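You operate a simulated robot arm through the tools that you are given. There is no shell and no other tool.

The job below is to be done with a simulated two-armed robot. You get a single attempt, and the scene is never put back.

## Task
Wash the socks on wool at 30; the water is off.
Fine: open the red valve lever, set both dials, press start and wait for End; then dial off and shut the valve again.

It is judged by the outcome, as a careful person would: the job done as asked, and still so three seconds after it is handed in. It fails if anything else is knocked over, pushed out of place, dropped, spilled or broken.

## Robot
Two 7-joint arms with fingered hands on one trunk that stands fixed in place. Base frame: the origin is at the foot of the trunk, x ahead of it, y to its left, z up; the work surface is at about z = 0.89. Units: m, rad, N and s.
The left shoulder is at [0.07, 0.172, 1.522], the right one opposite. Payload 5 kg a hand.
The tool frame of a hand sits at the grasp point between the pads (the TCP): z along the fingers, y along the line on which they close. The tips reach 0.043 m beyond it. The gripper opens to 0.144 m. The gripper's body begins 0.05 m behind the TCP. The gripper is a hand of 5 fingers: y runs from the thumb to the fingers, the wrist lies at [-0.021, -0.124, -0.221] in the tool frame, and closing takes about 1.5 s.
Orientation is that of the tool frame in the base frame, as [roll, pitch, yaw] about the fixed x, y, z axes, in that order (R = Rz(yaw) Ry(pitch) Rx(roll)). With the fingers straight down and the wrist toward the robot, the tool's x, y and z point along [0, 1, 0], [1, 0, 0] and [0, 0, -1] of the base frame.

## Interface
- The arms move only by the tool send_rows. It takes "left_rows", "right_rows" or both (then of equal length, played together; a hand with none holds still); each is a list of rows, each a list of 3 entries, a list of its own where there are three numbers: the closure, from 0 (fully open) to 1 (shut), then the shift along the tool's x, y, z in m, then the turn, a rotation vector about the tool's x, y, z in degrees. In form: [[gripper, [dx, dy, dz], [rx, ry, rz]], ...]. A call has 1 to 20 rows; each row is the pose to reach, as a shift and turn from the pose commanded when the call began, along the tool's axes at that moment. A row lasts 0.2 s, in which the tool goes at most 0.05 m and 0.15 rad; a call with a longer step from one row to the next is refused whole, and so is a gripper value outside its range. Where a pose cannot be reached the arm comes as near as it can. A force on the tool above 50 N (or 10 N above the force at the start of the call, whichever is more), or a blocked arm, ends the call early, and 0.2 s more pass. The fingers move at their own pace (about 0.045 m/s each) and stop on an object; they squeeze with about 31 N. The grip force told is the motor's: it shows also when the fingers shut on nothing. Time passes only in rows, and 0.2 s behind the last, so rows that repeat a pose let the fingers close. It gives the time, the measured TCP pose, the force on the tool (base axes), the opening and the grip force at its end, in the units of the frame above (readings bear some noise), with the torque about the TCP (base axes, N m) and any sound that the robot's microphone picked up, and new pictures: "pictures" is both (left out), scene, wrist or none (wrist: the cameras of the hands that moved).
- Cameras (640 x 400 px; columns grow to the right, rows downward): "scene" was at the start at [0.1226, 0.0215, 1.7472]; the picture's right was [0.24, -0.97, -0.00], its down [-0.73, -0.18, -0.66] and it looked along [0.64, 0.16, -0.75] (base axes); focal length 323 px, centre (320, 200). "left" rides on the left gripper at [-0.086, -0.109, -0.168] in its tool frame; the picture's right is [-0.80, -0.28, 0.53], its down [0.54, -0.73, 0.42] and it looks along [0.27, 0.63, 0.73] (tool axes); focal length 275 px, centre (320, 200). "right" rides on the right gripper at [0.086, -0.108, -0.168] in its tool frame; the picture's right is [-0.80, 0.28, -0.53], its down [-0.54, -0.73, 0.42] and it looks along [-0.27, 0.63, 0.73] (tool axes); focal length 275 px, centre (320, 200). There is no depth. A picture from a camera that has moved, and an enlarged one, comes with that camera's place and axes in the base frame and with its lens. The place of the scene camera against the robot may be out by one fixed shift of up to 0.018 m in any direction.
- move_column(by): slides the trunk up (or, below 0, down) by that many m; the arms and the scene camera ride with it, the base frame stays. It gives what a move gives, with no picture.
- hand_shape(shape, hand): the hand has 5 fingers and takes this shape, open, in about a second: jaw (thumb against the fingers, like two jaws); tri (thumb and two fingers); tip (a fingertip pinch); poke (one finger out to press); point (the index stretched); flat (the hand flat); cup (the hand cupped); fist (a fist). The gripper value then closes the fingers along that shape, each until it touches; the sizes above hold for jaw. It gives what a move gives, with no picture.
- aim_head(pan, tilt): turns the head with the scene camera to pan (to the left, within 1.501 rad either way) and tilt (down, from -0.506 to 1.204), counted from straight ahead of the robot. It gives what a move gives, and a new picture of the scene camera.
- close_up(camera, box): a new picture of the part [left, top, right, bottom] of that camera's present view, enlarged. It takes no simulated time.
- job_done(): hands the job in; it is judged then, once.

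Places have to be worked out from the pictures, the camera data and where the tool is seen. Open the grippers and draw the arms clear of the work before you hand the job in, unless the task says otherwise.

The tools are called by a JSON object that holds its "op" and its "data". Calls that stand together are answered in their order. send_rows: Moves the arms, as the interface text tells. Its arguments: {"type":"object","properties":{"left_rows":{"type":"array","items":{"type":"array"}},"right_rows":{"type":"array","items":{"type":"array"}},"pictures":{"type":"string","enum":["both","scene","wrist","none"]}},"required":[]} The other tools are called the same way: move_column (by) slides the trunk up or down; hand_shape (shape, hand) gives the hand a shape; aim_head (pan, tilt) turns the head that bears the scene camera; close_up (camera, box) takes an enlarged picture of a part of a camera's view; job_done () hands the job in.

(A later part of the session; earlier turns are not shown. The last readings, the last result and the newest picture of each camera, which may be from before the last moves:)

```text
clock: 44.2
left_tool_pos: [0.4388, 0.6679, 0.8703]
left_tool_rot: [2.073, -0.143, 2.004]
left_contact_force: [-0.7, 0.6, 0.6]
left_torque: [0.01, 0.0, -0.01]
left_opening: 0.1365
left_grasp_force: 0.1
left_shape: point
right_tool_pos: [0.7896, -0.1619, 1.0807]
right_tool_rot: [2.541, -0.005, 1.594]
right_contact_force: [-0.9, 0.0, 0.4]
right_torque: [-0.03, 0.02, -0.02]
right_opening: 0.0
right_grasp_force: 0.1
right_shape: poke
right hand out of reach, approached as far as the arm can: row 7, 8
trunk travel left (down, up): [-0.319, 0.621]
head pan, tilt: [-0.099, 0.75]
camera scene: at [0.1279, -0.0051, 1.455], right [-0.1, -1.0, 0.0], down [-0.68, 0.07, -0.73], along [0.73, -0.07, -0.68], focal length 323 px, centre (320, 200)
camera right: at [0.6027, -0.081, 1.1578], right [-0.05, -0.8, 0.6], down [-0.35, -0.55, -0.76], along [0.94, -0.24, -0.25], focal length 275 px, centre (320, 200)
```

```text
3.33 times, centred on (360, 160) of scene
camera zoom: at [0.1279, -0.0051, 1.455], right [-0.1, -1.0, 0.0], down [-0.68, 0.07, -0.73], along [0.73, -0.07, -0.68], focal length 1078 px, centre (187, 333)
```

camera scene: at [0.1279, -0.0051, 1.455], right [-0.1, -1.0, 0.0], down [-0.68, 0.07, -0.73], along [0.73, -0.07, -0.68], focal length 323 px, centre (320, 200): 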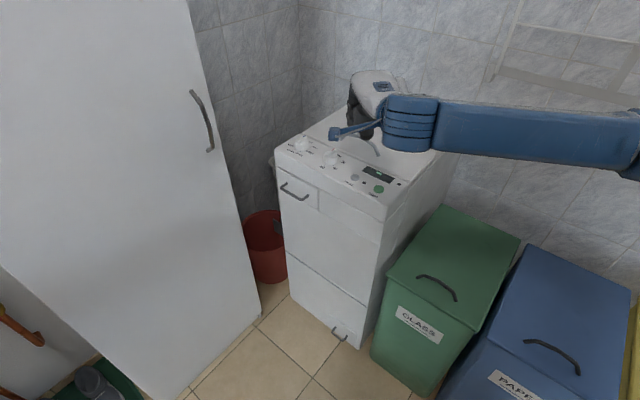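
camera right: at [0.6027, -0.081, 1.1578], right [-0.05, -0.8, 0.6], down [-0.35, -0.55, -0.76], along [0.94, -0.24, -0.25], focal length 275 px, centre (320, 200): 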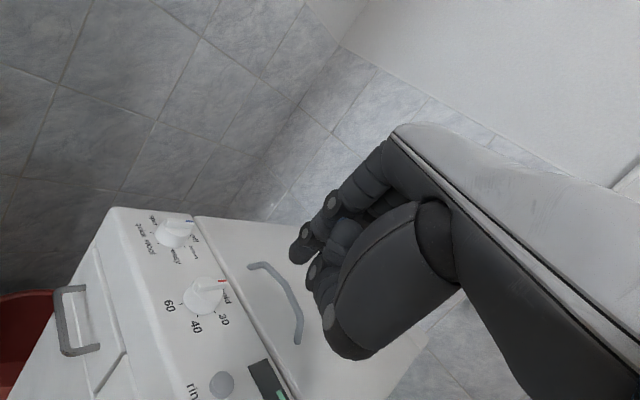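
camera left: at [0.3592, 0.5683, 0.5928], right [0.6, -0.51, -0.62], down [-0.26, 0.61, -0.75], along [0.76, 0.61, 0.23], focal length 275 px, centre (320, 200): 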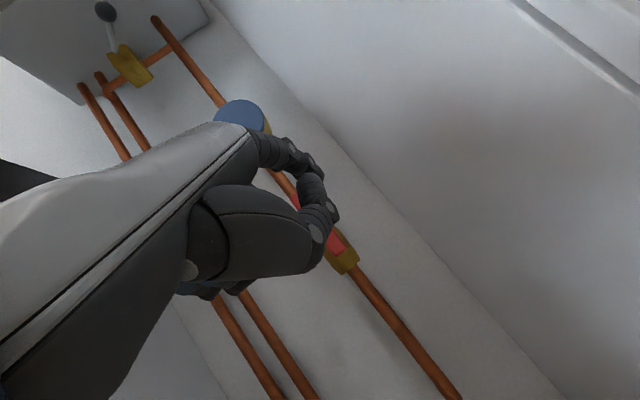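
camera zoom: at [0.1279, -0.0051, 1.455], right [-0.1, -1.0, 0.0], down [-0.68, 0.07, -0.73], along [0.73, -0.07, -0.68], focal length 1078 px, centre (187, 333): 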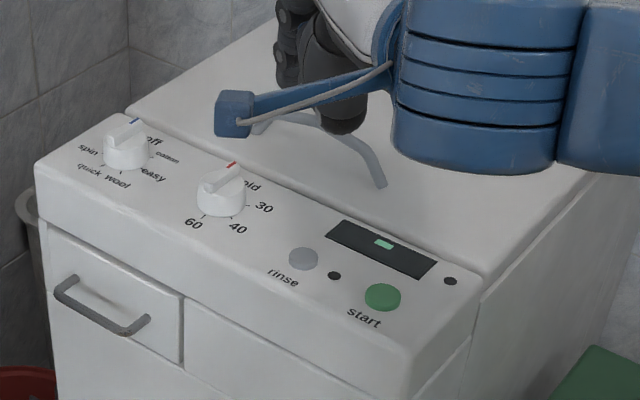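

The hand reached a 34° pitch, index tip at about [0.811, -0.146, 1.044], matching its spot in the wrist view. I zoom in on the dials from this low wrist view to get their heights and centres.

{"op": "close_up", "data": {"camera": "right", "box": [110, 190, 270, 350]}}

{"op": "close_up", "data": {"camera": "right", "box": [150, 260, 250, 330]}}

```text
2.50 times, centred on (190, 270) of right
camera zoom: at [0.6027, -0.081, 1.1578], right [-0.05, -0.8, 0.6], down [-0.35, -0.55, -0.76], along [0.94, -0.24, -0.25], focal length 688 px, centre (645, 25)
```

zoom: 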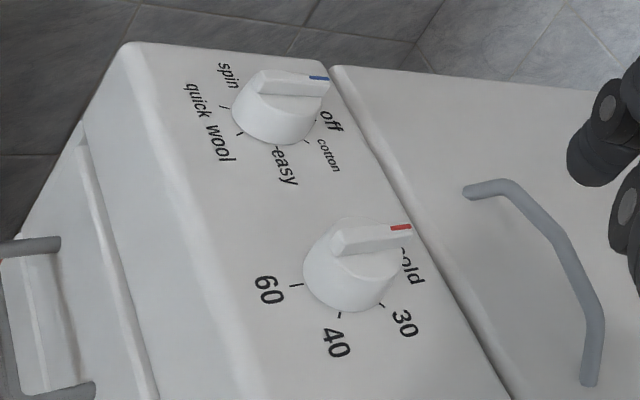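

```text
5.71 times, centred on (200, 295) of right
camera zoom: at [0.6027, -0.081, 1.1578], right [-0.05, -0.8, 0.6], down [-0.35, -0.55, -0.76], along [0.94, -0.24, -0.25], focal length 1573 px, centre (1006, -343)
```

zoom: 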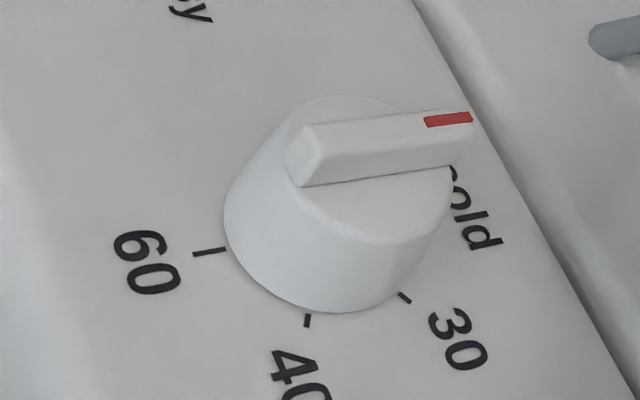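

From the two wrist views the panel is at z≈0.888; the temperature dial's centre is about [0.891, -0.112] and the programme dial's about [0.9705, -0.034], with bar tops near z 0.922. A milder pitch of about 20° keeps the curled fingers well above the other dial, so I turn back to that and move the index tip above the far side of the temperature dial.

{"op": "send_rows", "data": {"right_rows": [[0, [0.0097, 0.0128, 0.0298], [3.6, 0, 0]], [0, [0.0194, 0.0256, 0.0596], [7.2, 0, 0]], [0, [0.0291, 0.0385, 0.0894], [10.8, 0, 0]], [0, [0.0388, 0.0513, 0.1192], [14.4, 0, 0]]]}}

{"op": "close_up", "data": {"camera": "scene", "box": [280, 110, 400, 200]}}

{"op": "close_up", "data": {"camera": "right", "box": [180, 190, 380, 360]}}

```text
clock: 45.2
left_tool_pos: [0.4405, 0.6676, 0.8676]
left_tool_rot: [2.074, -0.143, 2.006]
left_contact_force: [1.1, -0.1, -0.2]
left_torque: [0.0, 0.0, 0.0]
left_opening: 0.1363
left_grasp_force: 0.1
left_shape: point
right_tool_pos: [0.9003, -0.1213, 1.0067]
right_tool_rot: [2.795, -0.004, 1.594]
right_contact_force: [0.1, 0.4, -0.9]
right_torque: [-0.02, 0.02, 0.01]
right_opening: 0.0002
right_grasp_force: 0.1
right_shape: poke
trunk travel left (down, up): [-0.319, 0.621]
head pan, tilt: [-0.099, 0.75]
camera scene: at [0.1304, -0.0043, 1.4549], right [-0.1, -0.99, 0.0], down [-0.68, 0.07, -0.73], along [0.73, -0.07, -0.68], focal length 323 px, centre (320, 200)
camera right: at [0.7386, -0.0388, 1.1297], right [0.1, -0.8, 0.6], down [-0.53, -0.55, -0.65], along [0.84, -0.25, -0.48], focal length 275 px, centre (320, 200)
```

scene: 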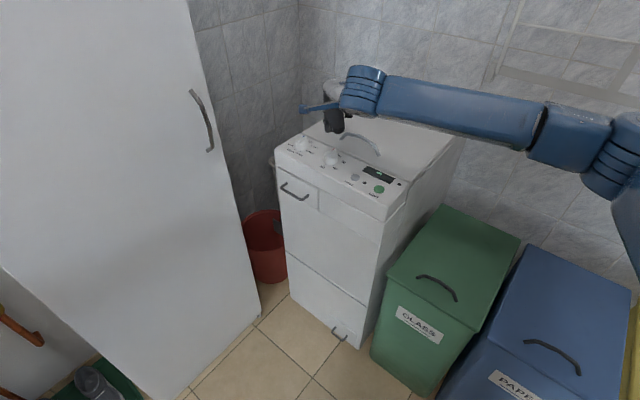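
right: 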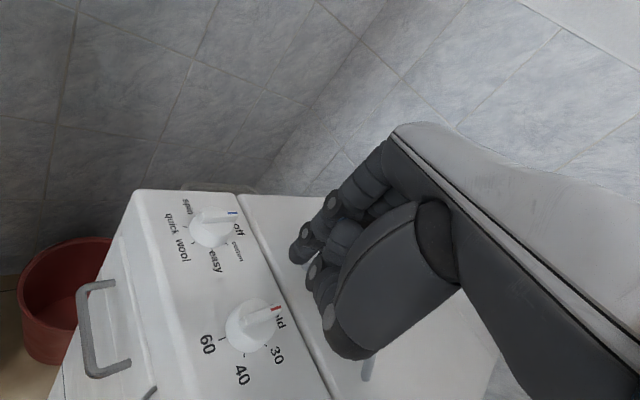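

```text
4.44 times, centred on (340, 155) of scene
camera zoom: at [0.1304, -0.0043, 1.4549], right [-0.1, -0.99, 0.0], down [-0.68, 0.07, -0.73], along [0.73, -0.07, -0.68], focal length 1437 px, centre (231, 400)
```

zoom: 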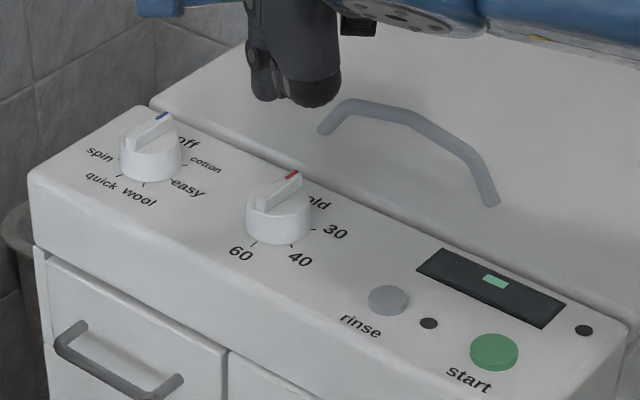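

```text
2.35 times, centred on (280, 275) of right
camera zoom: at [0.7386, -0.0388, 1.1297], right [0.1, -0.8, 0.6], down [-0.53, -0.55, -0.65], along [0.84, -0.25, -0.48], focal length 648 px, centre (414, 24)
```

zoom: 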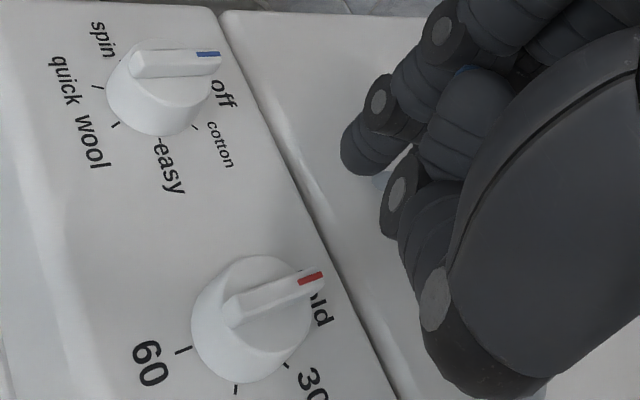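

The index tip's spot in the wrist view agrees with my computed [0.912, -0.106, 0.965] to a few millimetres. I lower it to about 1 cm above the bar's top, beside the bar on its far side, and look.

{"op": "send_rows", "data": {"right_rows": [[0, [-0.0015, -0.0083, 0.0146], [0, 0, 0]], [0, [-0.0029, -0.0166, 0.0291], [0, 0, 0]]], "pictures": "none"}}

{"op": "close_up", "data": {"camera": "right", "box": [220, 200, 360, 320]}}

{"op": "close_up", "data": {"camera": "scene", "box": [290, 110, 390, 190]}}

```text
clock: 45.8
left_tool_pos: [0.4379, 0.6677, 0.8689]
left_tool_rot: [2.073, -0.144, 2.006]
left_contact_force: [0.8, -0.2, 0.4]
left_torque: [0.03, 0.05, 0.04]
left_opening: 0.1363
left_grasp_force: 0.1
left_shape: point
right_tool_pos: [0.8934, -0.1248, 0.977]
right_tool_rot: [2.794, -0.007, 1.593]
right_contact_force: [-0.9, -0.5, 0.0]
right_torque: [0.03, 0.02, 0.04]
right_opening: 0.0001
right_grasp_force: 0.1
right_shape: poke
trunk travel left (down, up): [-0.319, 0.621]
head pan, tilt: [-0.099, 0.75]
```

```text
3.33 times, centred on (290, 260) of right
camera zoom: at [0.7314, -0.0426, 1.098], right [0.1, -0.8, 0.6], down [-0.53, -0.55, -0.65], along [0.84, -0.25, -0.48], focal length 918 px, centre (420, 0)
```

zoom: 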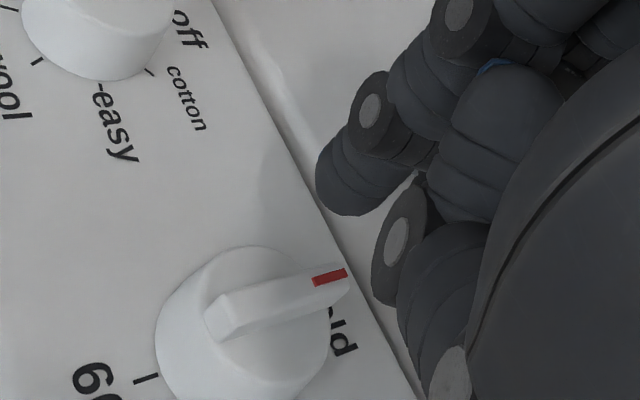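

```text
5.00 times, centred on (340, 150) of scene
camera zoom: at [0.1289, -0.0057, 1.4551], right [-0.1, -1.0, 0.0], down [-0.68, 0.07, -0.73], along [0.73, -0.07, -0.68], focal length 1616 px, centre (220, 450)
```

zoom: 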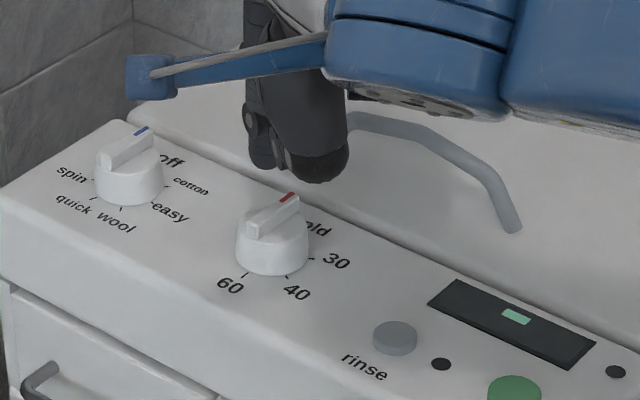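

The tip is just beside the bar's far edge and still a centimetre or so above it. I shift 4 mm further off the bar and lower 1.2 cm, then look again.

{"op": "send_rows", "data": {"right_rows": [[0, [0.0026, 0.001, 0.003], [0, 0, 0]], [0, [0.0026, -0.0012, 0.0123], [0, 0, 0]]], "pictures": "none"}}

{"op": "close_up", "data": {"camera": "right", "box": [220, 200, 360, 320]}}

{"op": "close_up", "data": {"camera": "scene", "box": [310, 130, 370, 180]}}

```text
clock: 46.4
left_tool_pos: [0.4387, 0.6672, 0.8695]
left_tool_rot: [2.073, -0.143, 2.005]
left_contact_force: [-0.2, -0.4, -0.4]
left_torque: [0.0, 0.0, -0.02]
left_opening: 0.1362
left_grasp_force: 0.1
left_shape: point
right_tool_pos: [0.8959, -0.1209, 0.9628]
right_tool_rot: [2.795, -0.006, 1.597]
right_contact_force: [-0.8, 0.9, -0.2]
right_torque: [0.02, 0.04, -0.01]
right_opening: 0.0
right_grasp_force: 0.1
right_shape: poke
trunk travel left (down, up): [-0.319, 0.621]
head pan, tilt: [-0.099, 0.75]
```

```text
3.33 times, centred on (290, 260) of right
camera zoom: at [0.7344, -0.0397, 1.0854], right [0.1, -0.8, 0.6], down [-0.53, -0.55, -0.65], along [0.84, -0.25, -0.48], focal length 918 px, centre (420, 0)
```

zoom: 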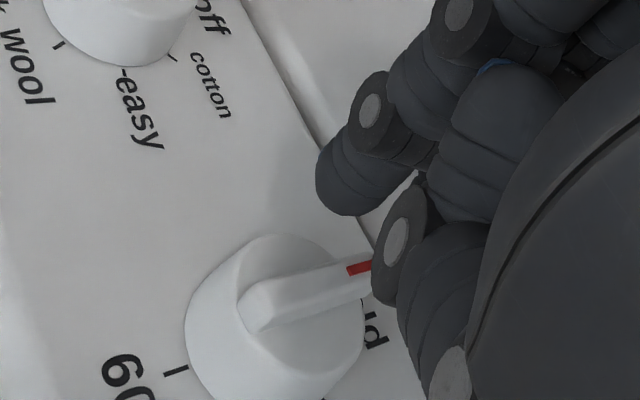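

```text
8.00 times, centred on (340, 155) of scene
camera zoom: at [0.129, -0.0056, 1.4551], right [-0.1, -1.0, 0.0], down [-0.68, 0.07, -0.73], along [0.73, -0.07, -0.68], focal length 2586 px, centre (160, 560)
```

zoom: 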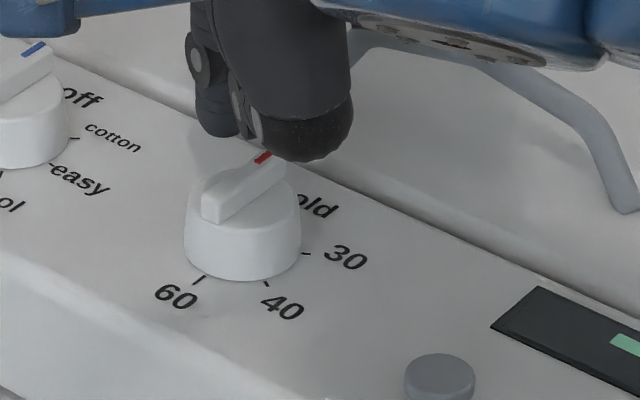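

No contact yet; the tip is at about z 0.921, beside the bar. I lower it in 4 mm steps to find the knob's upper face by feel.

{"op": "send_rows", "data": {"right_rows": [[0, [0, -0.0014, 0.0038], [0, 0, 0]], [0, [0, -0.0027, 0.0075], [0, 0, 0]]], "pictures": "none"}}

{"op": "close_up", "data": {"camera": "right", "box": [220, 200, 360, 320]}}

{"op": "close_up", "data": {"camera": "scene", "box": [310, 130, 370, 180]}}

```text
clock: 47.0
left_tool_pos: [0.4377, 0.6678, 0.8703]
left_tool_rot: [2.074, -0.143, 2.004]
left_contact_force: [-0.2, -0.1, -0.2]
left_torque: [0.01, 0.02, 0.03]
left_opening: 0.1364
left_grasp_force: 0.1
left_shape: point
right_tool_pos: [0.8971, -0.1207, 0.9564]
right_tool_rot: [2.793, -0.007, 1.596]
right_contact_force: [0.6, 0.4, -0.2]
right_torque: [0.0, 0.0, -0.01]
right_opening: 0.0
right_grasp_force: 0.0
right_shape: poke
trunk travel left (down, up): [-0.319, 0.621]
head pan, tilt: [-0.099, 0.75]
```

```text
3.33 times, centred on (290, 260) of right
camera zoom: at [0.7344, -0.0393, 1.0783], right [0.1, -0.8, 0.6], down [-0.53, -0.55, -0.65], along [0.84, -0.25, -0.48], focal length 918 px, centre (420, 0)
```

zoom: 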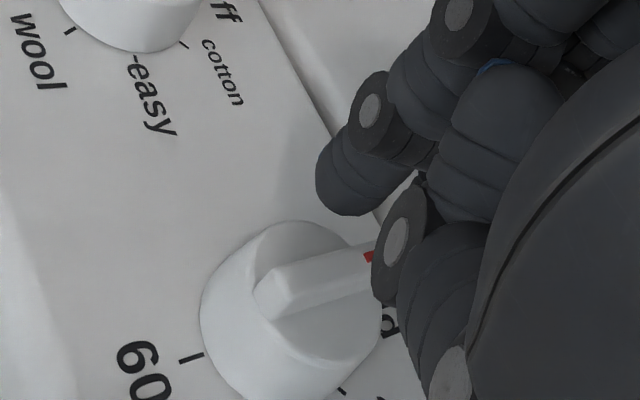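

```text
8.00 times, centred on (340, 155) of scene
camera zoom: at [0.1289, -0.0054, 1.4551], right [-0.1, -1.0, 0.0], down [-0.68, 0.07, -0.73], along [0.73, -0.07, -0.68], focal length 2586 px, centre (160, 560)
```

zoom: 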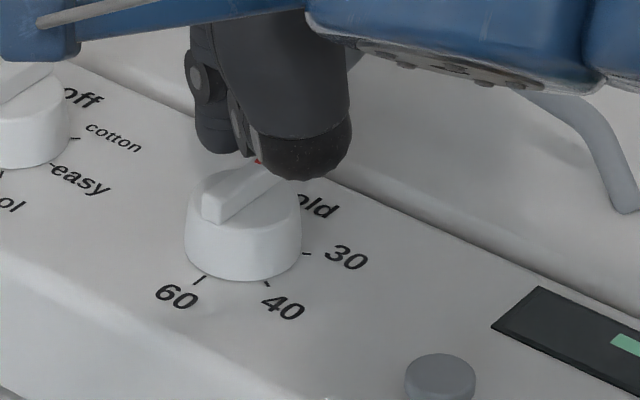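

Still free; in the scene view the index tip is about 2 cm to the side of the bar's far end and roughly level with the bar. I move it in toward the bar, slightly inward along it.

{"op": "send_rows", "data": {"right_rows": [[0, [-0.0005, -0.0034, -0.0012], [0, 0, 0]], [0, [-0.0009, -0.0067, -0.0024], [0, 0, 0]]], "pictures": "none"}}

{"op": "close_up", "data": {"camera": "right", "box": [220, 200, 360, 320]}}

{"op": "close_up", "data": {"camera": "scene", "box": [310, 130, 370, 180]}}

```text
clock: 47.6
left_tool_pos: [0.4386, 0.6674, 0.8701]
left_tool_rot: [2.074, -0.144, 2.006]
left_contact_force: [-0.5, -0.5, -0.2]
left_torque: [-0.01, 0.03, 0.01]
left_opening: 0.1365
left_grasp_force: 0.1
left_shape: point
right_tool_pos: [0.8882, -0.122, 0.957]
right_tool_rot: [2.794, -0.004, 1.593]
right_contact_force: [2.3, -1.5, 0.8]
right_torque: [-0.05, -0.05, 0.02]
right_opening: 0.0
right_grasp_force: 0.1
right_shape: poke
trunk travel left (down, up): [-0.319, 0.621]
head pan, tilt: [-0.099, 0.75]
```

```text
3.33 times, centred on (290, 260) of right
camera zoom: at [0.7276, -0.0409, 1.0783], right [0.1, -0.8, 0.6], down [-0.53, -0.55, -0.65], along [0.84, -0.25, -0.48], focal length 918 px, centre (420, 0)
```

zoom: 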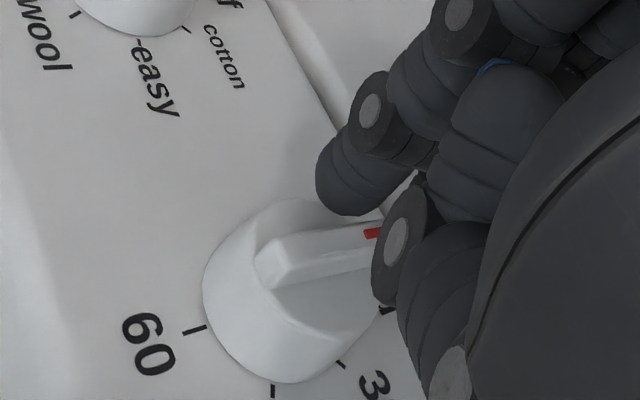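

```text
8.00 times, centred on (340, 155) of scene
camera zoom: at [0.1291, -0.0055, 1.455], right [-0.1, -1.0, 0.0], down [-0.68, 0.07, -0.73], along [0.73, -0.07, -0.68], focal length 2586 px, centre (160, 560)
```

zoom: 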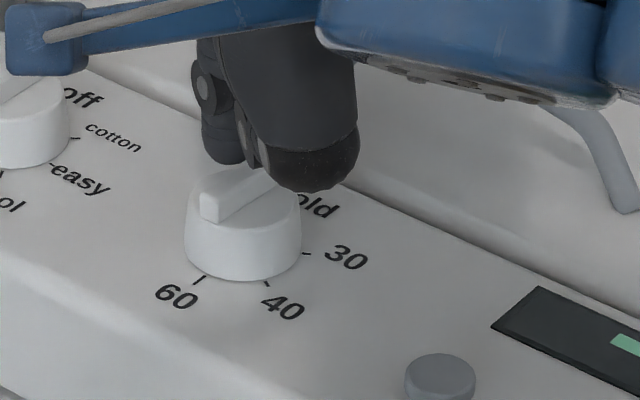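

There is a first light contact (about 3 N). I push 5 mm in the direction that would turn the bar clockwise and check whether it moves.

{"op": "send_rows", "data": {"right_rows": [[0, [-0.0016, -0.0018, -0.0006], [0, 0, 0]], [0, [-0.0033, -0.0036, -0.0013], [0, 0, 0]]], "pictures": "none"}}

{"op": "close_up", "data": {"camera": "right", "box": [220, 200, 360, 320]}}

{"op": "close_up", "data": {"camera": "scene", "box": [310, 130, 370, 180]}}

```text
clock: 48.2
left_tool_pos: [0.4388, 0.6686, 0.8687]
left_tool_rot: [2.075, -0.144, 2.004]
left_contact_force: [-0.4, 0.7, -0.1]
left_torque: [0.0, 0.0, 0.03]
left_opening: 0.1362
left_grasp_force: 0.1
left_shape: point
right_tool_pos: [0.8856, -0.1264, 0.9562]
right_tool_rot: [2.793, -0.006, 1.594]
right_contact_force: [1.8, 0.1, 1.5]
right_torque: [-0.02, -0.05, -0.04]
right_opening: 0.0
right_grasp_force: 0.0
right_shape: poke
trunk travel left (down, up): [-0.319, 0.621]
head pan, tilt: [-0.099, 0.75]
```

```text
3.33 times, centred on (290, 260) of right
camera zoom: at [0.724, -0.0442, 1.078], right [0.1, -0.8, 0.6], down [-0.53, -0.55, -0.65], along [0.84, -0.25, -0.48], focal length 918 px, centre (420, 0)
```

zoom: 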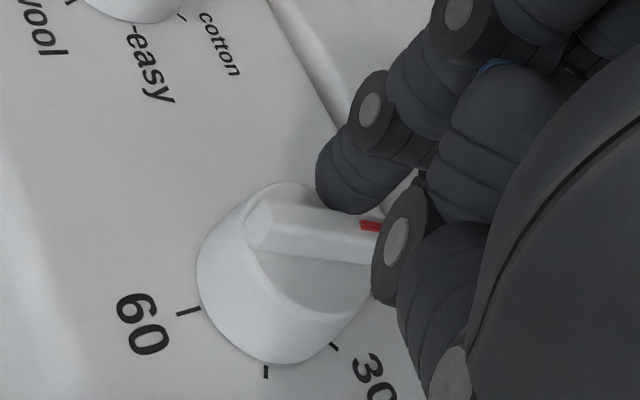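

```text
8.00 times, centred on (340, 155) of scene
camera zoom: at [0.1291, -0.0053, 1.4551], right [-0.1, -1.0, 0.0], down [-0.68, 0.07, -0.73], along [0.73, -0.07, -0.68], focal length 2586 px, centre (160, 560)
```

zoom: 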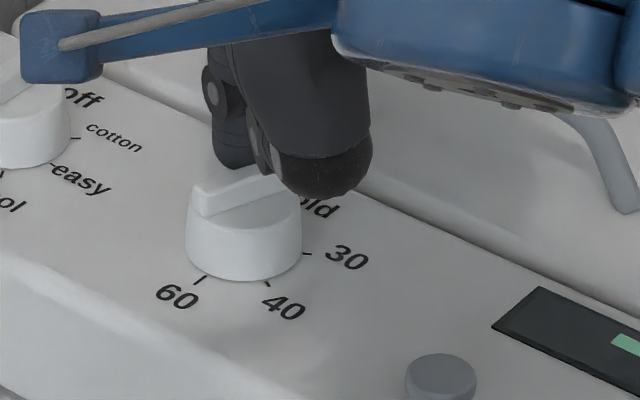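

The bar is turning clockwise with only about 2 N, so the method works. I carry the finger on along the arc for about another 25° and check.

{"op": "send_rows", "data": {"right_rows": [[0, [-0.0011, -0.002, -0.0007], [0, 0, 0]], [0, [-0.0021, -0.004, -0.0014], [0, 0, 0]], [0, [-0.0045, -0.0065, -0.0023], [0, 0, 0]]], "pictures": "none"}}

{"op": "close_up", "data": {"camera": "right", "box": [220, 200, 360, 320]}}

{"op": "close_up", "data": {"camera": "scene", "box": [310, 130, 370, 180]}}

```text
clock: 49.0
left_tool_pos: [0.4395, 0.6673, 0.8691]
left_tool_rot: [2.073, -0.143, 2.006]
left_contact_force: [-0.4, -0.7, -0.4]
left_torque: [0.02, -0.03, -0.01]
left_opening: 0.1364
left_grasp_force: 0.0
left_shape: point
right_tool_pos: [0.8795, -0.1313, 0.9569]
right_tool_rot: [2.791, -0.005, 1.592]
right_contact_force: [15.8, -0.7, 6.8]
right_torque: [0.07, -0.58, -0.21]
right_opening: 0.0001
right_grasp_force: 0.0
right_shape: poke
trunk travel left (down, up): [-0.319, 0.621]
head pan, tilt: [-0.099, 0.75]
```

```text
3.33 times, centred on (290, 260) of right
camera zoom: at [0.718, -0.049, 1.0786], right [0.1, -0.8, 0.59], down [-0.52, -0.55, -0.65], along [0.85, -0.25, -0.47], focal length 918 px, centre (420, 0)
```

zoom: 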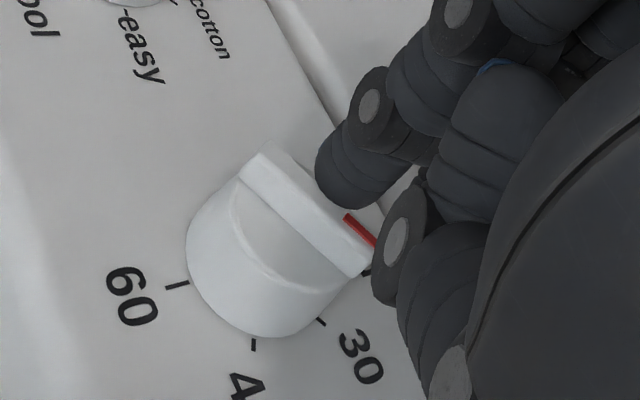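

```text
8.00 times, centred on (340, 155) of scene
camera zoom: at [0.1299, -0.0056, 1.4551], right [-0.1, -1.0, 0.0], down [-0.68, 0.07, -0.73], along [0.73, -0.07, -0.68], focal length 2586 px, centre (160, 560)
```

zoom: 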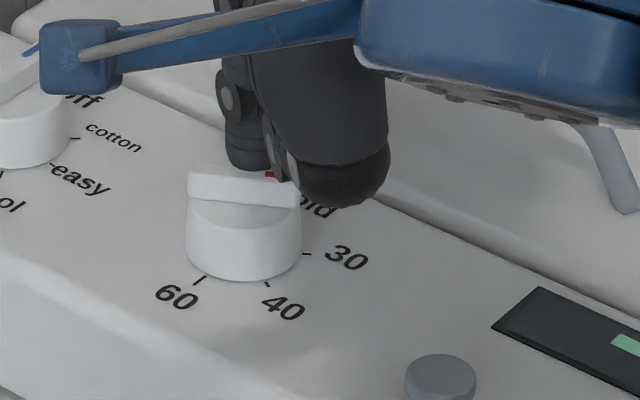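

The bar has swung round to about the 30 direction and the force rose to 16 N, which suggests a detent is holding it. I back the finger off, lift it, and check where the pointer stands.

{"op": "send_rows", "data": {"right_rows": [[0, [-0.0022, 0.0092, 0.0033], [0, 0, 0]], [0, [-0.002, 0.0228, -0.0343], [0, 0, 0]], [0, [-0.002, 0.03, -0.07], [0, 0, 0]]]}}

{"op": "close_up", "data": {"camera": "right", "box": [180, 200, 340, 360]}}

{"op": "close_up", "data": {"camera": "scene", "box": [310, 130, 370, 180]}}

```text
clock: 49.8
left_tool_pos: [0.4371, 0.6681, 0.8689]
left_tool_rot: [2.072, -0.143, 2.009]
left_contact_force: [0.4, -0.4, 0.3]
left_torque: [0.01, -0.01, -0.01]
left_opening: 0.1361
left_grasp_force: 0.0
left_shape: point
right_tool_pos: [0.8815, -0.1319, 1.032]
right_tool_rot: [2.797, -0.003, 1.594]
right_contact_force: [-0.5, 0.0, 0.7]
right_torque: [-0.01, -0.06, 0.01]
right_opening: 0.0002
right_grasp_force: 0.1
right_shape: poke
trunk travel left (down, up): [-0.319, 0.621]
head pan, tilt: [-0.099, 0.75]
camera scene: at [0.1279, -0.0049, 1.455], right [-0.1, -1.0, 0.0], down [-0.68, 0.07, -0.73], along [0.73, -0.07, -0.68], focal length 323 px, centre (320, 200)
camera right: at [0.7202, -0.05, 1.1535], right [0.11, -0.8, 0.6], down [-0.53, -0.55, -0.65], along [0.84, -0.25, -0.48], focal length 275 px, centre (320, 200)
```

scene: 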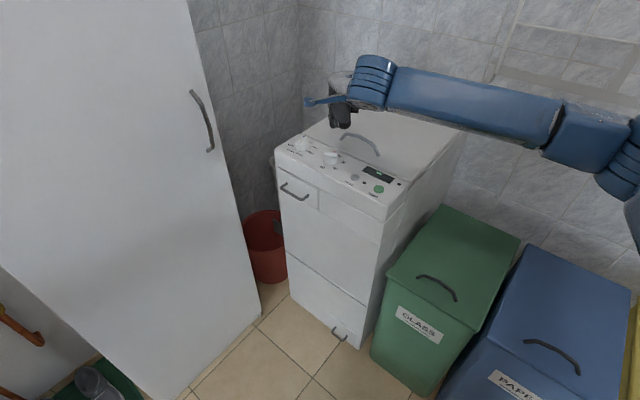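
right: 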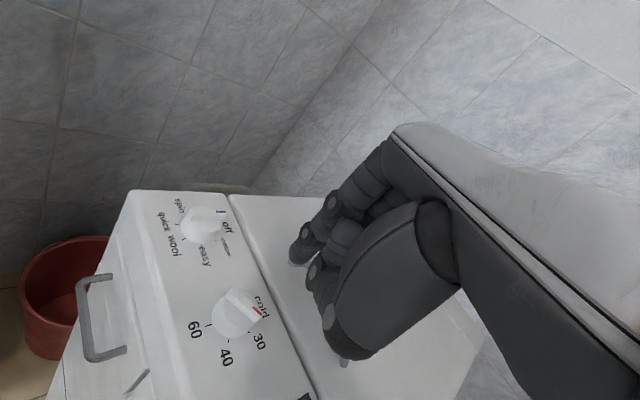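

```text
2.50 times, centred on (260, 280) of right
camera zoom: at [0.7202, -0.05, 1.1535], right [0.11, -0.8, 0.6], down [-0.53, -0.55, -0.65], along [0.84, -0.25, -0.48], focal length 688 px, centre (470, 0)
```

zoom: 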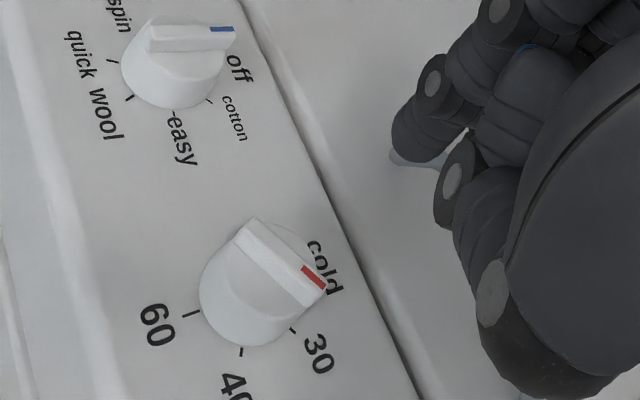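

```text
8.00 times, centred on (340, 155) of scene
camera zoom: at [0.1279, -0.0049, 1.455], right [-0.1, -1.0, 0.0], down [-0.68, 0.07, -0.73], along [0.73, -0.07, -0.68], focal length 2586 px, centre (160, 560)
```

zoom: 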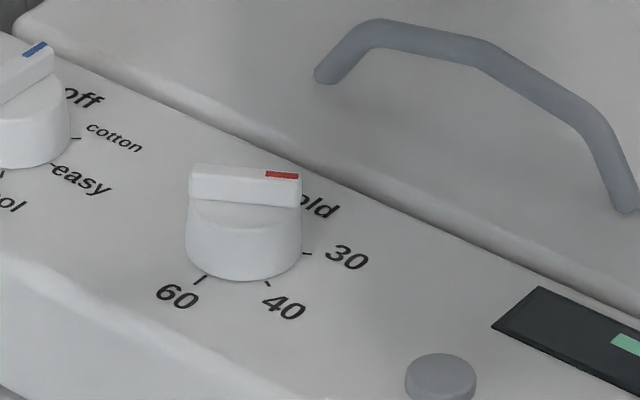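

The finger is clear and the dial stayed put: its red end now points near 30. I zoom in further to compare the pointer with the 30 mark.

{"op": "close_up", "data": {"camera": "scene", "box": [328, 145, 358, 168]}}

{"op": "close_up", "data": {"camera": "right", "box": [205, 270, 285, 350]}}

{"op": "close_up", "data": {"camera": "scene", "box": [350, 155, 410, 205]}}

```text
16.00 times, centred on (343, 156) of scene
camera zoom: at [0.1279, -0.0049, 1.455], right [-0.1, -1.0, 0.0], down [-0.68, 0.07, -0.73], along [0.73, -0.07, -0.68], focal length 5172 px, centre (-48, 896)
```

zoom: 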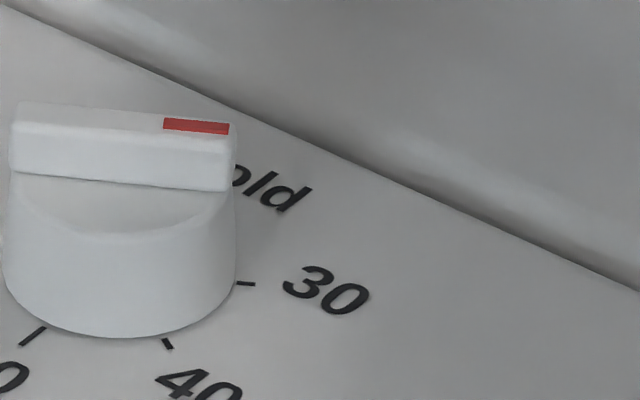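

```text
5.00 times, centred on (245, 310) of right
camera zoom: at [0.7202, -0.05, 1.1535], right [0.11, -0.8, 0.6], down [-0.53, -0.55, -0.65], along [0.84, -0.25, -0.48], focal length 1376 px, centre (695, -350)
```

zoom: 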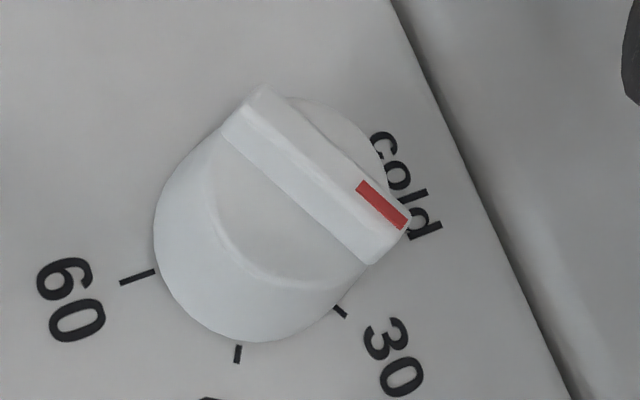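

```text
8.00 times, centred on (380, 180) of scene
camera zoom: at [0.1279, -0.0049, 1.455], right [-0.1, -1.0, 0.0], down [-0.68, 0.07, -0.73], along [0.73, -0.07, -0.68], focal length 2586 px, centre (-160, 360)
```

zoom: 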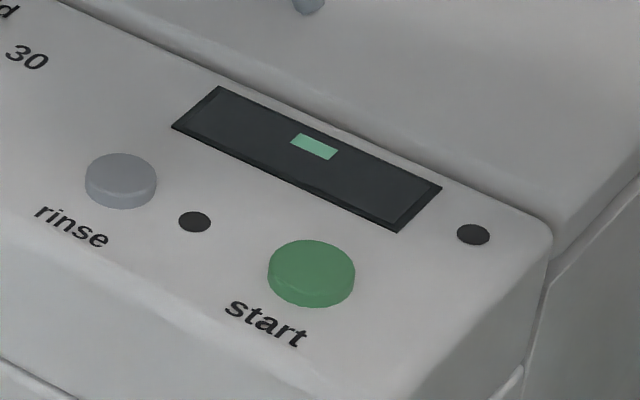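

The pointer's slope matches the 30 mark to within a degree or two: temperature is set. From the contacts felt I now know where the finger sits relative to the dial centre, so I move over to the far side of the programme dial, still above it.

{"op": "send_rows", "data": {"right_rows": [[0, [0.0308, 0.0293, 0.0105], [0, 0, 0]], [0, [0.0615, 0.0587, 0.0211], [0, 0, 0]], [0, [0.0923, 0.088, 0.0316], [0, 0, 0]], [0, [0.0922, 0.0728, 0.0739], [0, 0, 0]]]}}

{"op": "close_up", "data": {"camera": "right", "box": [220, 200, 360, 320]}}

{"op": "close_up", "data": {"camera": "scene", "box": [280, 120, 340, 170]}}

```text
clock: 50.8
left_tool_pos: [0.439, 0.6667, 0.871]
left_tool_rot: [2.074, -0.145, 2.008]
left_contact_force: [0.7, -1.1, -0.1]
left_torque: [0.01, 0.02, 0.04]
left_opening: 0.1364
left_grasp_force: 0.1
left_shape: point
right_tool_pos: [0.9743, -0.0396, 0.9885]
right_tool_rot: [2.793, -0.007, 1.594]
right_contact_force: [1.0, -1.3, -0.3]
right_torque: [0.05, 0.08, 0.05]
right_opening: 0.0004
right_grasp_force: 0.0
right_shape: poke
trunk travel left (down, up): [-0.319, 0.621]
head pan, tilt: [-0.099, 0.75]
camera scene: at [0.1301, -0.007, 1.455], right [-0.1, -1.0, 0.0], down [-0.68, 0.07, -0.73], along [0.73, -0.07, -0.68], focal length 323 px, centre (320, 200)
camera right: at [0.8137, 0.0423, 1.1101], right [0.1, -0.8, 0.59], down [-0.53, -0.55, -0.65], along [0.84, -0.25, -0.48], focal length 275 px, centre (320, 200)
```

scene: 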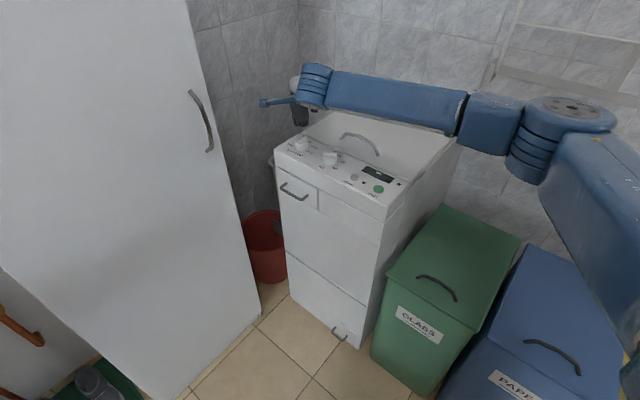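
right: 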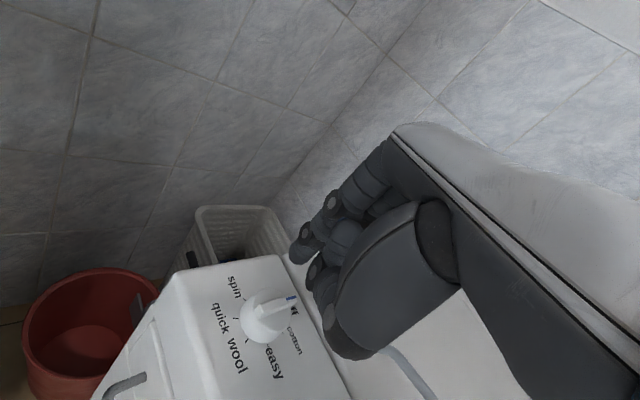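

```text
3.33 times, centred on (290, 260) of right
camera zoom: at [0.8137, 0.0423, 1.1101], right [0.1, -0.8, 0.59], down [-0.53, -0.55, -0.65], along [0.84, -0.25, -0.48], focal length 918 px, centre (420, 0)
```

zoom: 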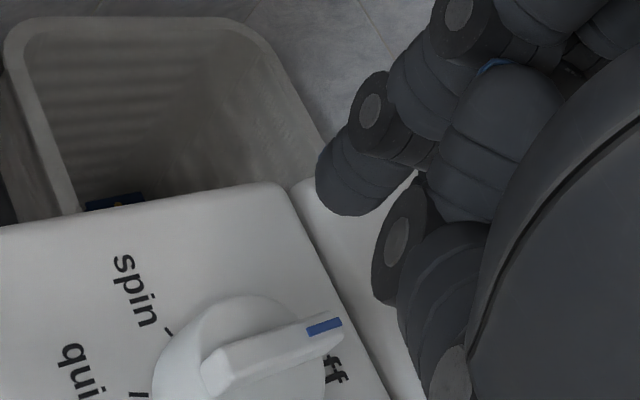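

```text
8.00 times, centred on (310, 145) of scene
camera zoom: at [0.1301, -0.007, 1.455], right [-0.1, -1.0, 0.0], down [-0.68, 0.07, -0.73], along [0.73, -0.07, -0.68], focal length 2586 px, centre (400, 640)
```

zoom: 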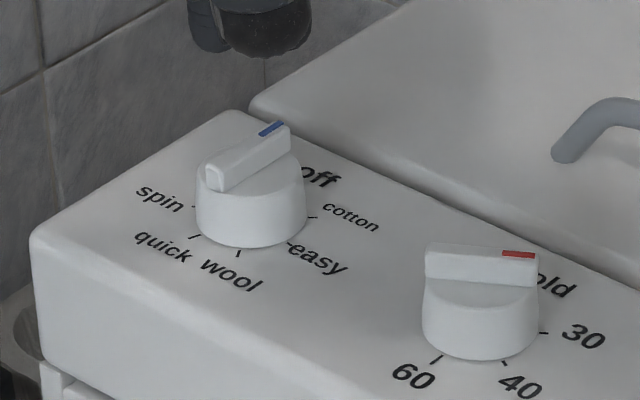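

The tip is above and beyond the programme dial as planned. I lower it 3.1 cm to the height that worked on the other dial, watching for contact.

{"op": "send_rows", "data": {"right_rows": [[0, [0, -0.0036, 0.0098], [0, 0, 0]], [0, [-0.0001, -0.0072, 0.0196], [0, 0, 0]], [0, [-0.0002, -0.0106, 0.0291], [0, 0, 0]]], "pictures": "none"}}

{"op": "close_up", "data": {"camera": "right", "box": [220, 200, 360, 320]}}

{"op": "close_up", "data": {"camera": "scene", "box": [280, 120, 340, 170]}}

```text
clock: 51.6
left_tool_pos: [0.4386, 0.6676, 0.8685]
left_tool_rot: [2.075, -0.143, 2.004]
left_contact_force: [-0.3, -0.2, 1.2]
left_torque: [0.03, -0.04, -0.02]
left_opening: 0.1362
left_grasp_force: 0.0
left_shape: point
right_tool_pos: [0.976, -0.0383, 0.9576]
right_tool_rot: [2.794, -0.005, 1.593]
right_contact_force: [-0.5, -0.7, 0.1]
right_torque: [-0.04, -0.02, -0.03]
right_opening: 0.0
right_grasp_force: 0.1
right_shape: poke
trunk travel left (down, up): [-0.319, 0.621]
head pan, tilt: [-0.099, 0.75]
```

```text
3.33 times, centred on (290, 260) of right
camera zoom: at [0.8129, 0.0434, 1.0786], right [0.1, -0.8, 0.6], down [-0.53, -0.55, -0.65], along [0.84, -0.25, -0.48], focal length 918 px, centre (420, 0)
```

zoom: 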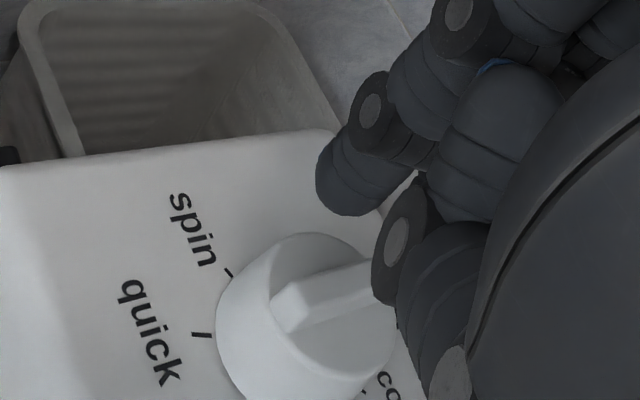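

```text
8.00 times, centred on (310, 145) of scene
camera zoom: at [0.129, -0.0051, 1.4551], right [-0.1, -1.0, 0.0], down [-0.68, 0.07, -0.73], along [0.73, -0.07, -0.68], focal length 2586 px, centre (400, 640)
```

zoom: 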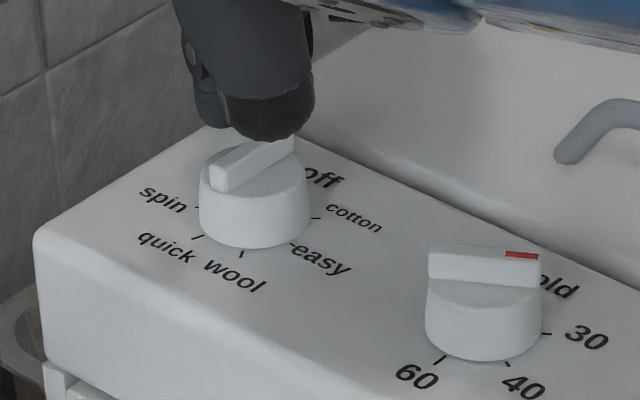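

No contact, and the finger stands just off the bar on its far-left side. I push along the arc clockwise through the first 40° and check.

{"op": "send_rows", "data": {"right_rows": [[0, [-0.0028, -0.0038, -0.0014], [0, 0, 0]], [0, [-0.0055, -0.0075, -0.0027], [0, 0, 0]], [0, [-0.0083, -0.0084, -0.003], [0, 0, 0]], [0, [-0.0111, -0.0092, -0.0033], [0, 0, 0]], [0, [-0.0138, -0.011, -0.004], [0, 0, 0]], [0, [-0.0164, -0.0128, -0.0046], [0, 0, 0]]], "pictures": "none"}}

{"op": "close_up", "data": {"camera": "right", "box": [220, 200, 360, 320]}}

{"op": "close_up", "data": {"camera": "scene", "box": [280, 120, 340, 170]}}

```text
clock: 53.0
left_tool_pos: [0.4384, 0.6673, 0.8691]
left_tool_rot: [2.074, -0.144, 2.006]
left_contact_force: [1.0, 0.4, -0.9]
left_torque: [0.05, -0.03, 0.01]
left_opening: 0.1365
left_grasp_force: 0.0
left_shape: point
right_tool_pos: [0.9613, -0.056, 0.9572]
right_tool_rot: [2.795, -0.006, 1.596]
right_contact_force: [1.8, 1.1, 0.8]
right_torque: [0.05, -0.09, -0.01]
right_opening: 0.0
right_grasp_force: 0.2
right_shape: poke
trunk travel left (down, up): [-0.319, 0.621]
head pan, tilt: [-0.099, 0.75]
```

```text
3.33 times, centred on (290, 260) of right
camera zoom: at [0.7994, 0.027, 1.0791], right [0.1, -0.8, 0.6], down [-0.53, -0.55, -0.65], along [0.84, -0.25, -0.48], focal length 918 px, centre (420, 0)
```

zoom: 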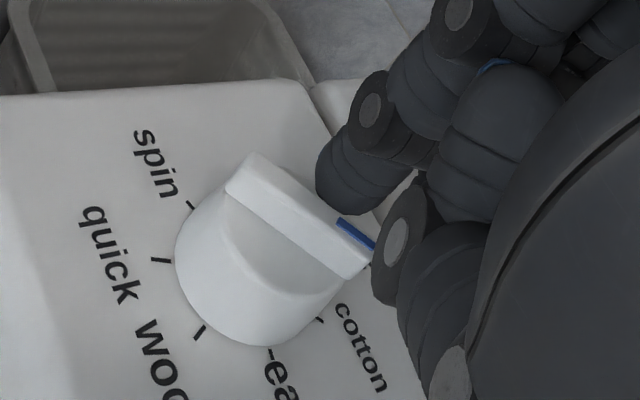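

```text
8.00 times, centred on (310, 145) of scene
camera zoom: at [0.1289, -0.0053, 1.4551], right [-0.1, -1.0, 0.0], down [-0.68, 0.07, -0.73], along [0.73, -0.07, -0.68], focal length 2586 px, centre (400, 640)
```

zoom: 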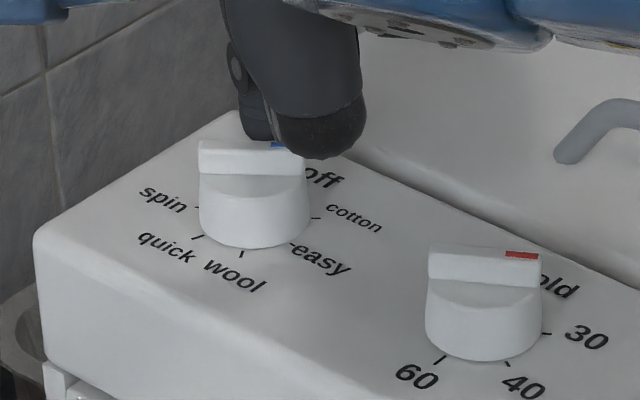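

The programme dial has snapped round to about cotton with little force. I continue the arc toward easy.

{"op": "send_rows", "data": {"right_rows": [[0, [-0.0018, -0.0027, -0.001], [0, 0, 0]], [0, [-0.0036, -0.0053, -0.0019], [0, 0, 0]], [0, [-0.0044, -0.0083, -0.003], [0, 0, 0]], [0, [-0.0051, -0.0112, -0.0041], [0, 0, 0]], [0, [-0.0048, -0.0142, -0.0052], [0, 0, 0]]], "pictures": "none"}}

{"op": "close_up", "data": {"camera": "right", "box": [220, 200, 360, 320]}}

{"op": "close_up", "data": {"camera": "scene", "box": [280, 120, 340, 170]}}

```text
clock: 54.2
left_tool_pos: [0.4383, 0.6667, 0.8689]
left_tool_rot: [2.074, -0.144, 2.003]
left_contact_force: [-0.2, 0.2, 0.0]
left_torque: [0.0, 0.01, -0.01]
left_opening: 0.1362
left_grasp_force: 0.1
left_shape: point
right_tool_pos: [0.9463, -0.0616, 0.9563]
right_tool_rot: [2.794, -0.004, 1.594]
right_contact_force: [1.2, -3.9, 2.1]
right_torque: [-0.09, -0.06, -0.07]
right_opening: 0.0
right_grasp_force: 0.0
right_shape: poke
trunk travel left (down, up): [-0.319, 0.621]
head pan, tilt: [-0.099, 0.75]
```

```text
3.33 times, centred on (290, 260) of right
camera zoom: at [0.7842, 0.0209, 1.0786], right [0.1, -0.8, 0.6], down [-0.53, -0.55, -0.65], along [0.84, -0.25, -0.48], focal length 918 px, centre (420, 0)
```

zoom: 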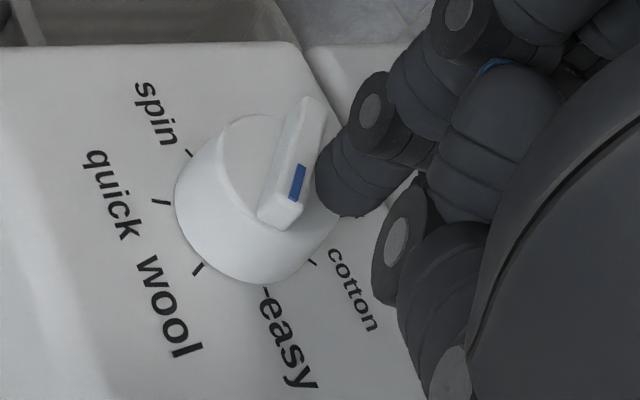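

```text
8.00 times, centred on (310, 145) of scene
camera zoom: at [0.1289, -0.0058, 1.455], right [-0.1, -1.0, 0.0], down [-0.68, 0.07, -0.73], along [0.73, -0.07, -0.68], focal length 2586 px, centre (400, 640)
```

zoom: 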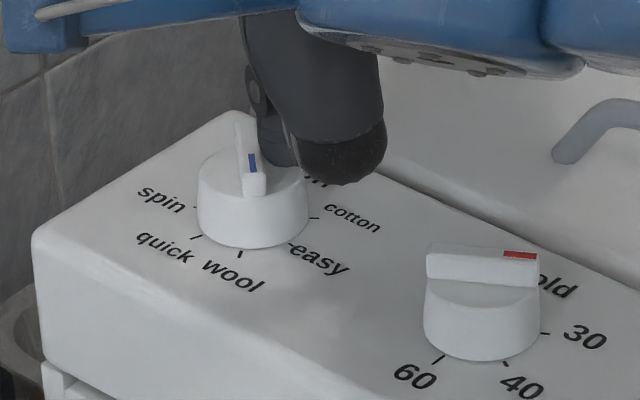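

The blue end now points toward the robot, just short of wool, with the finger too near the bar's middle. I step back 3 mm, slide about 1 cm toward the pointer end, and press on gently.

{"op": "send_rows", "data": {"right_rows": [[0, [-0.003, -0.0001, 0], [0, 0, 0]], [0, [-0.0029, -0.0048, -0.0017], [0, 0, 0]], [0, [-0.0028, -0.0095, -0.0034], [0, 0, 0]], [0, [-0.0005, -0.0113, -0.0041], [0, 0, 0]]], "pictures": "none"}}

{"op": "close_up", "data": {"camera": "right", "box": [220, 200, 360, 320]}}

{"op": "close_up", "data": {"camera": "scene", "box": [280, 120, 340, 170]}}

```text
clock: 55.2
left_tool_pos: [0.4387, 0.6687, 0.8699]
left_tool_rot: [2.075, -0.145, 2.007]
left_contact_force: [0.0, 0.2, -0.1]
left_torque: [0.0, -0.03, 0.01]
left_opening: 0.1363
left_grasp_force: 0.2
left_shape: point
right_tool_pos: [0.9333, -0.0594, 0.9585]
right_tool_rot: [2.795, -0.005, 1.595]
right_contact_force: [0.6, 0.3, 0.9]
right_torque: [-0.02, -0.01, 0.0]
right_opening: 0.0001
right_grasp_force: 0.1
right_shape: poke
trunk travel left (down, up): [-0.319, 0.621]
head pan, tilt: [-0.099, 0.75]
```

```text
3.33 times, centred on (290, 260) of right
camera zoom: at [0.7718, 0.0213, 1.0787], right [0.1, -0.8, 0.6], down [-0.53, -0.55, -0.65], along [0.84, -0.25, -0.48], focal length 918 px, centre (420, 0)
```

zoom: 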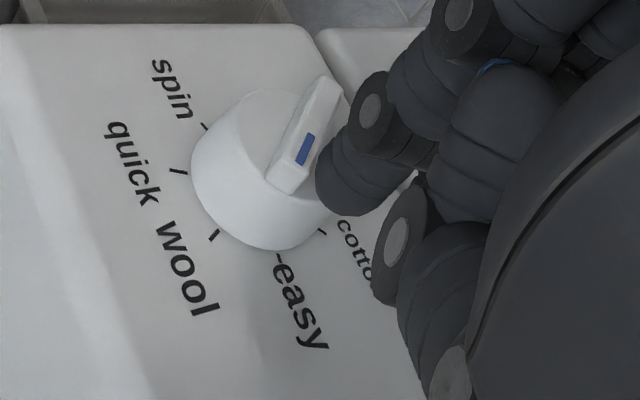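

```text
8.00 times, centred on (310, 145) of scene
camera zoom: at [0.1289, -0.0052, 1.455], right [-0.1, -1.0, 0.0], down [-0.68, 0.07, -0.73], along [0.73, -0.07, -0.68], focal length 2586 px, centre (400, 640)
```

zoom: 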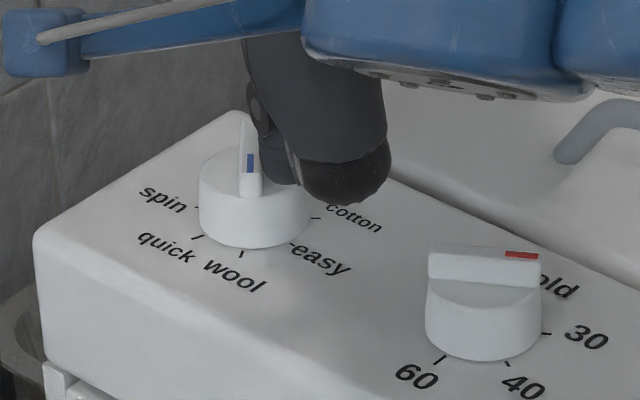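

The bar is at about -180°, roughly 14° short of wool, with the finger now beside the pointer end. I nudge it 4 mm to the left.

{"op": "send_rows", "data": {"right_rows": [[0, [0.002, 0, 0], [0, 0, 0]], [0, [0.004, 0, 0], [0, 0, 0]]], "pictures": "none"}}

{"op": "close_up", "data": {"camera": "right", "box": [220, 200, 360, 320]}}

{"op": "close_up", "data": {"camera": "scene", "box": [280, 120, 340, 170]}}

```text
clock: 55.8
left_tool_pos: [0.4374, 0.6667, 0.8691]
left_tool_rot: [2.074, -0.144, 2.005]
left_contact_force: [0.2, 0.1, 0.1]
left_torque: [0.02, -0.01, 0.0]
left_opening: 0.1366
left_grasp_force: 0.2
left_shape: point
right_tool_pos: [0.935, -0.0575, 0.9573]
right_tool_rot: [2.795, -0.006, 1.593]
right_contact_force: [-0.6, -1.9, 0.0]
right_torque: [-0.05, -0.01, 0.02]
right_opening: 0.0
right_grasp_force: 0.0
right_shape: poke
trunk travel left (down, up): [-0.319, 0.621]
head pan, tilt: [-0.099, 0.75]
```

```text
3.33 times, centred on (290, 260) of right
camera zoom: at [0.7719, 0.0243, 1.0788], right [0.1, -0.8, 0.6], down [-0.53, -0.55, -0.65], along [0.84, -0.25, -0.48], focal length 918 px, centre (420, 0)
```

zoom: 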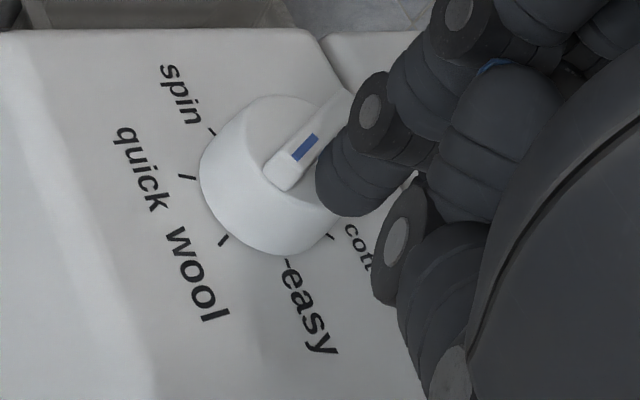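

```text
8.00 times, centred on (310, 145) of scene
camera zoom: at [0.1288, -0.0057, 1.4551], right [-0.1, -0.99, 0.0], down [-0.68, 0.07, -0.73], along [0.73, -0.07, -0.68], focal length 2586 px, centre (400, 640)
```

zoom: 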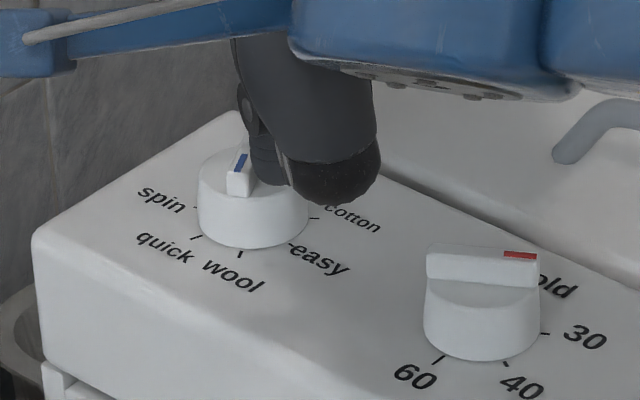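

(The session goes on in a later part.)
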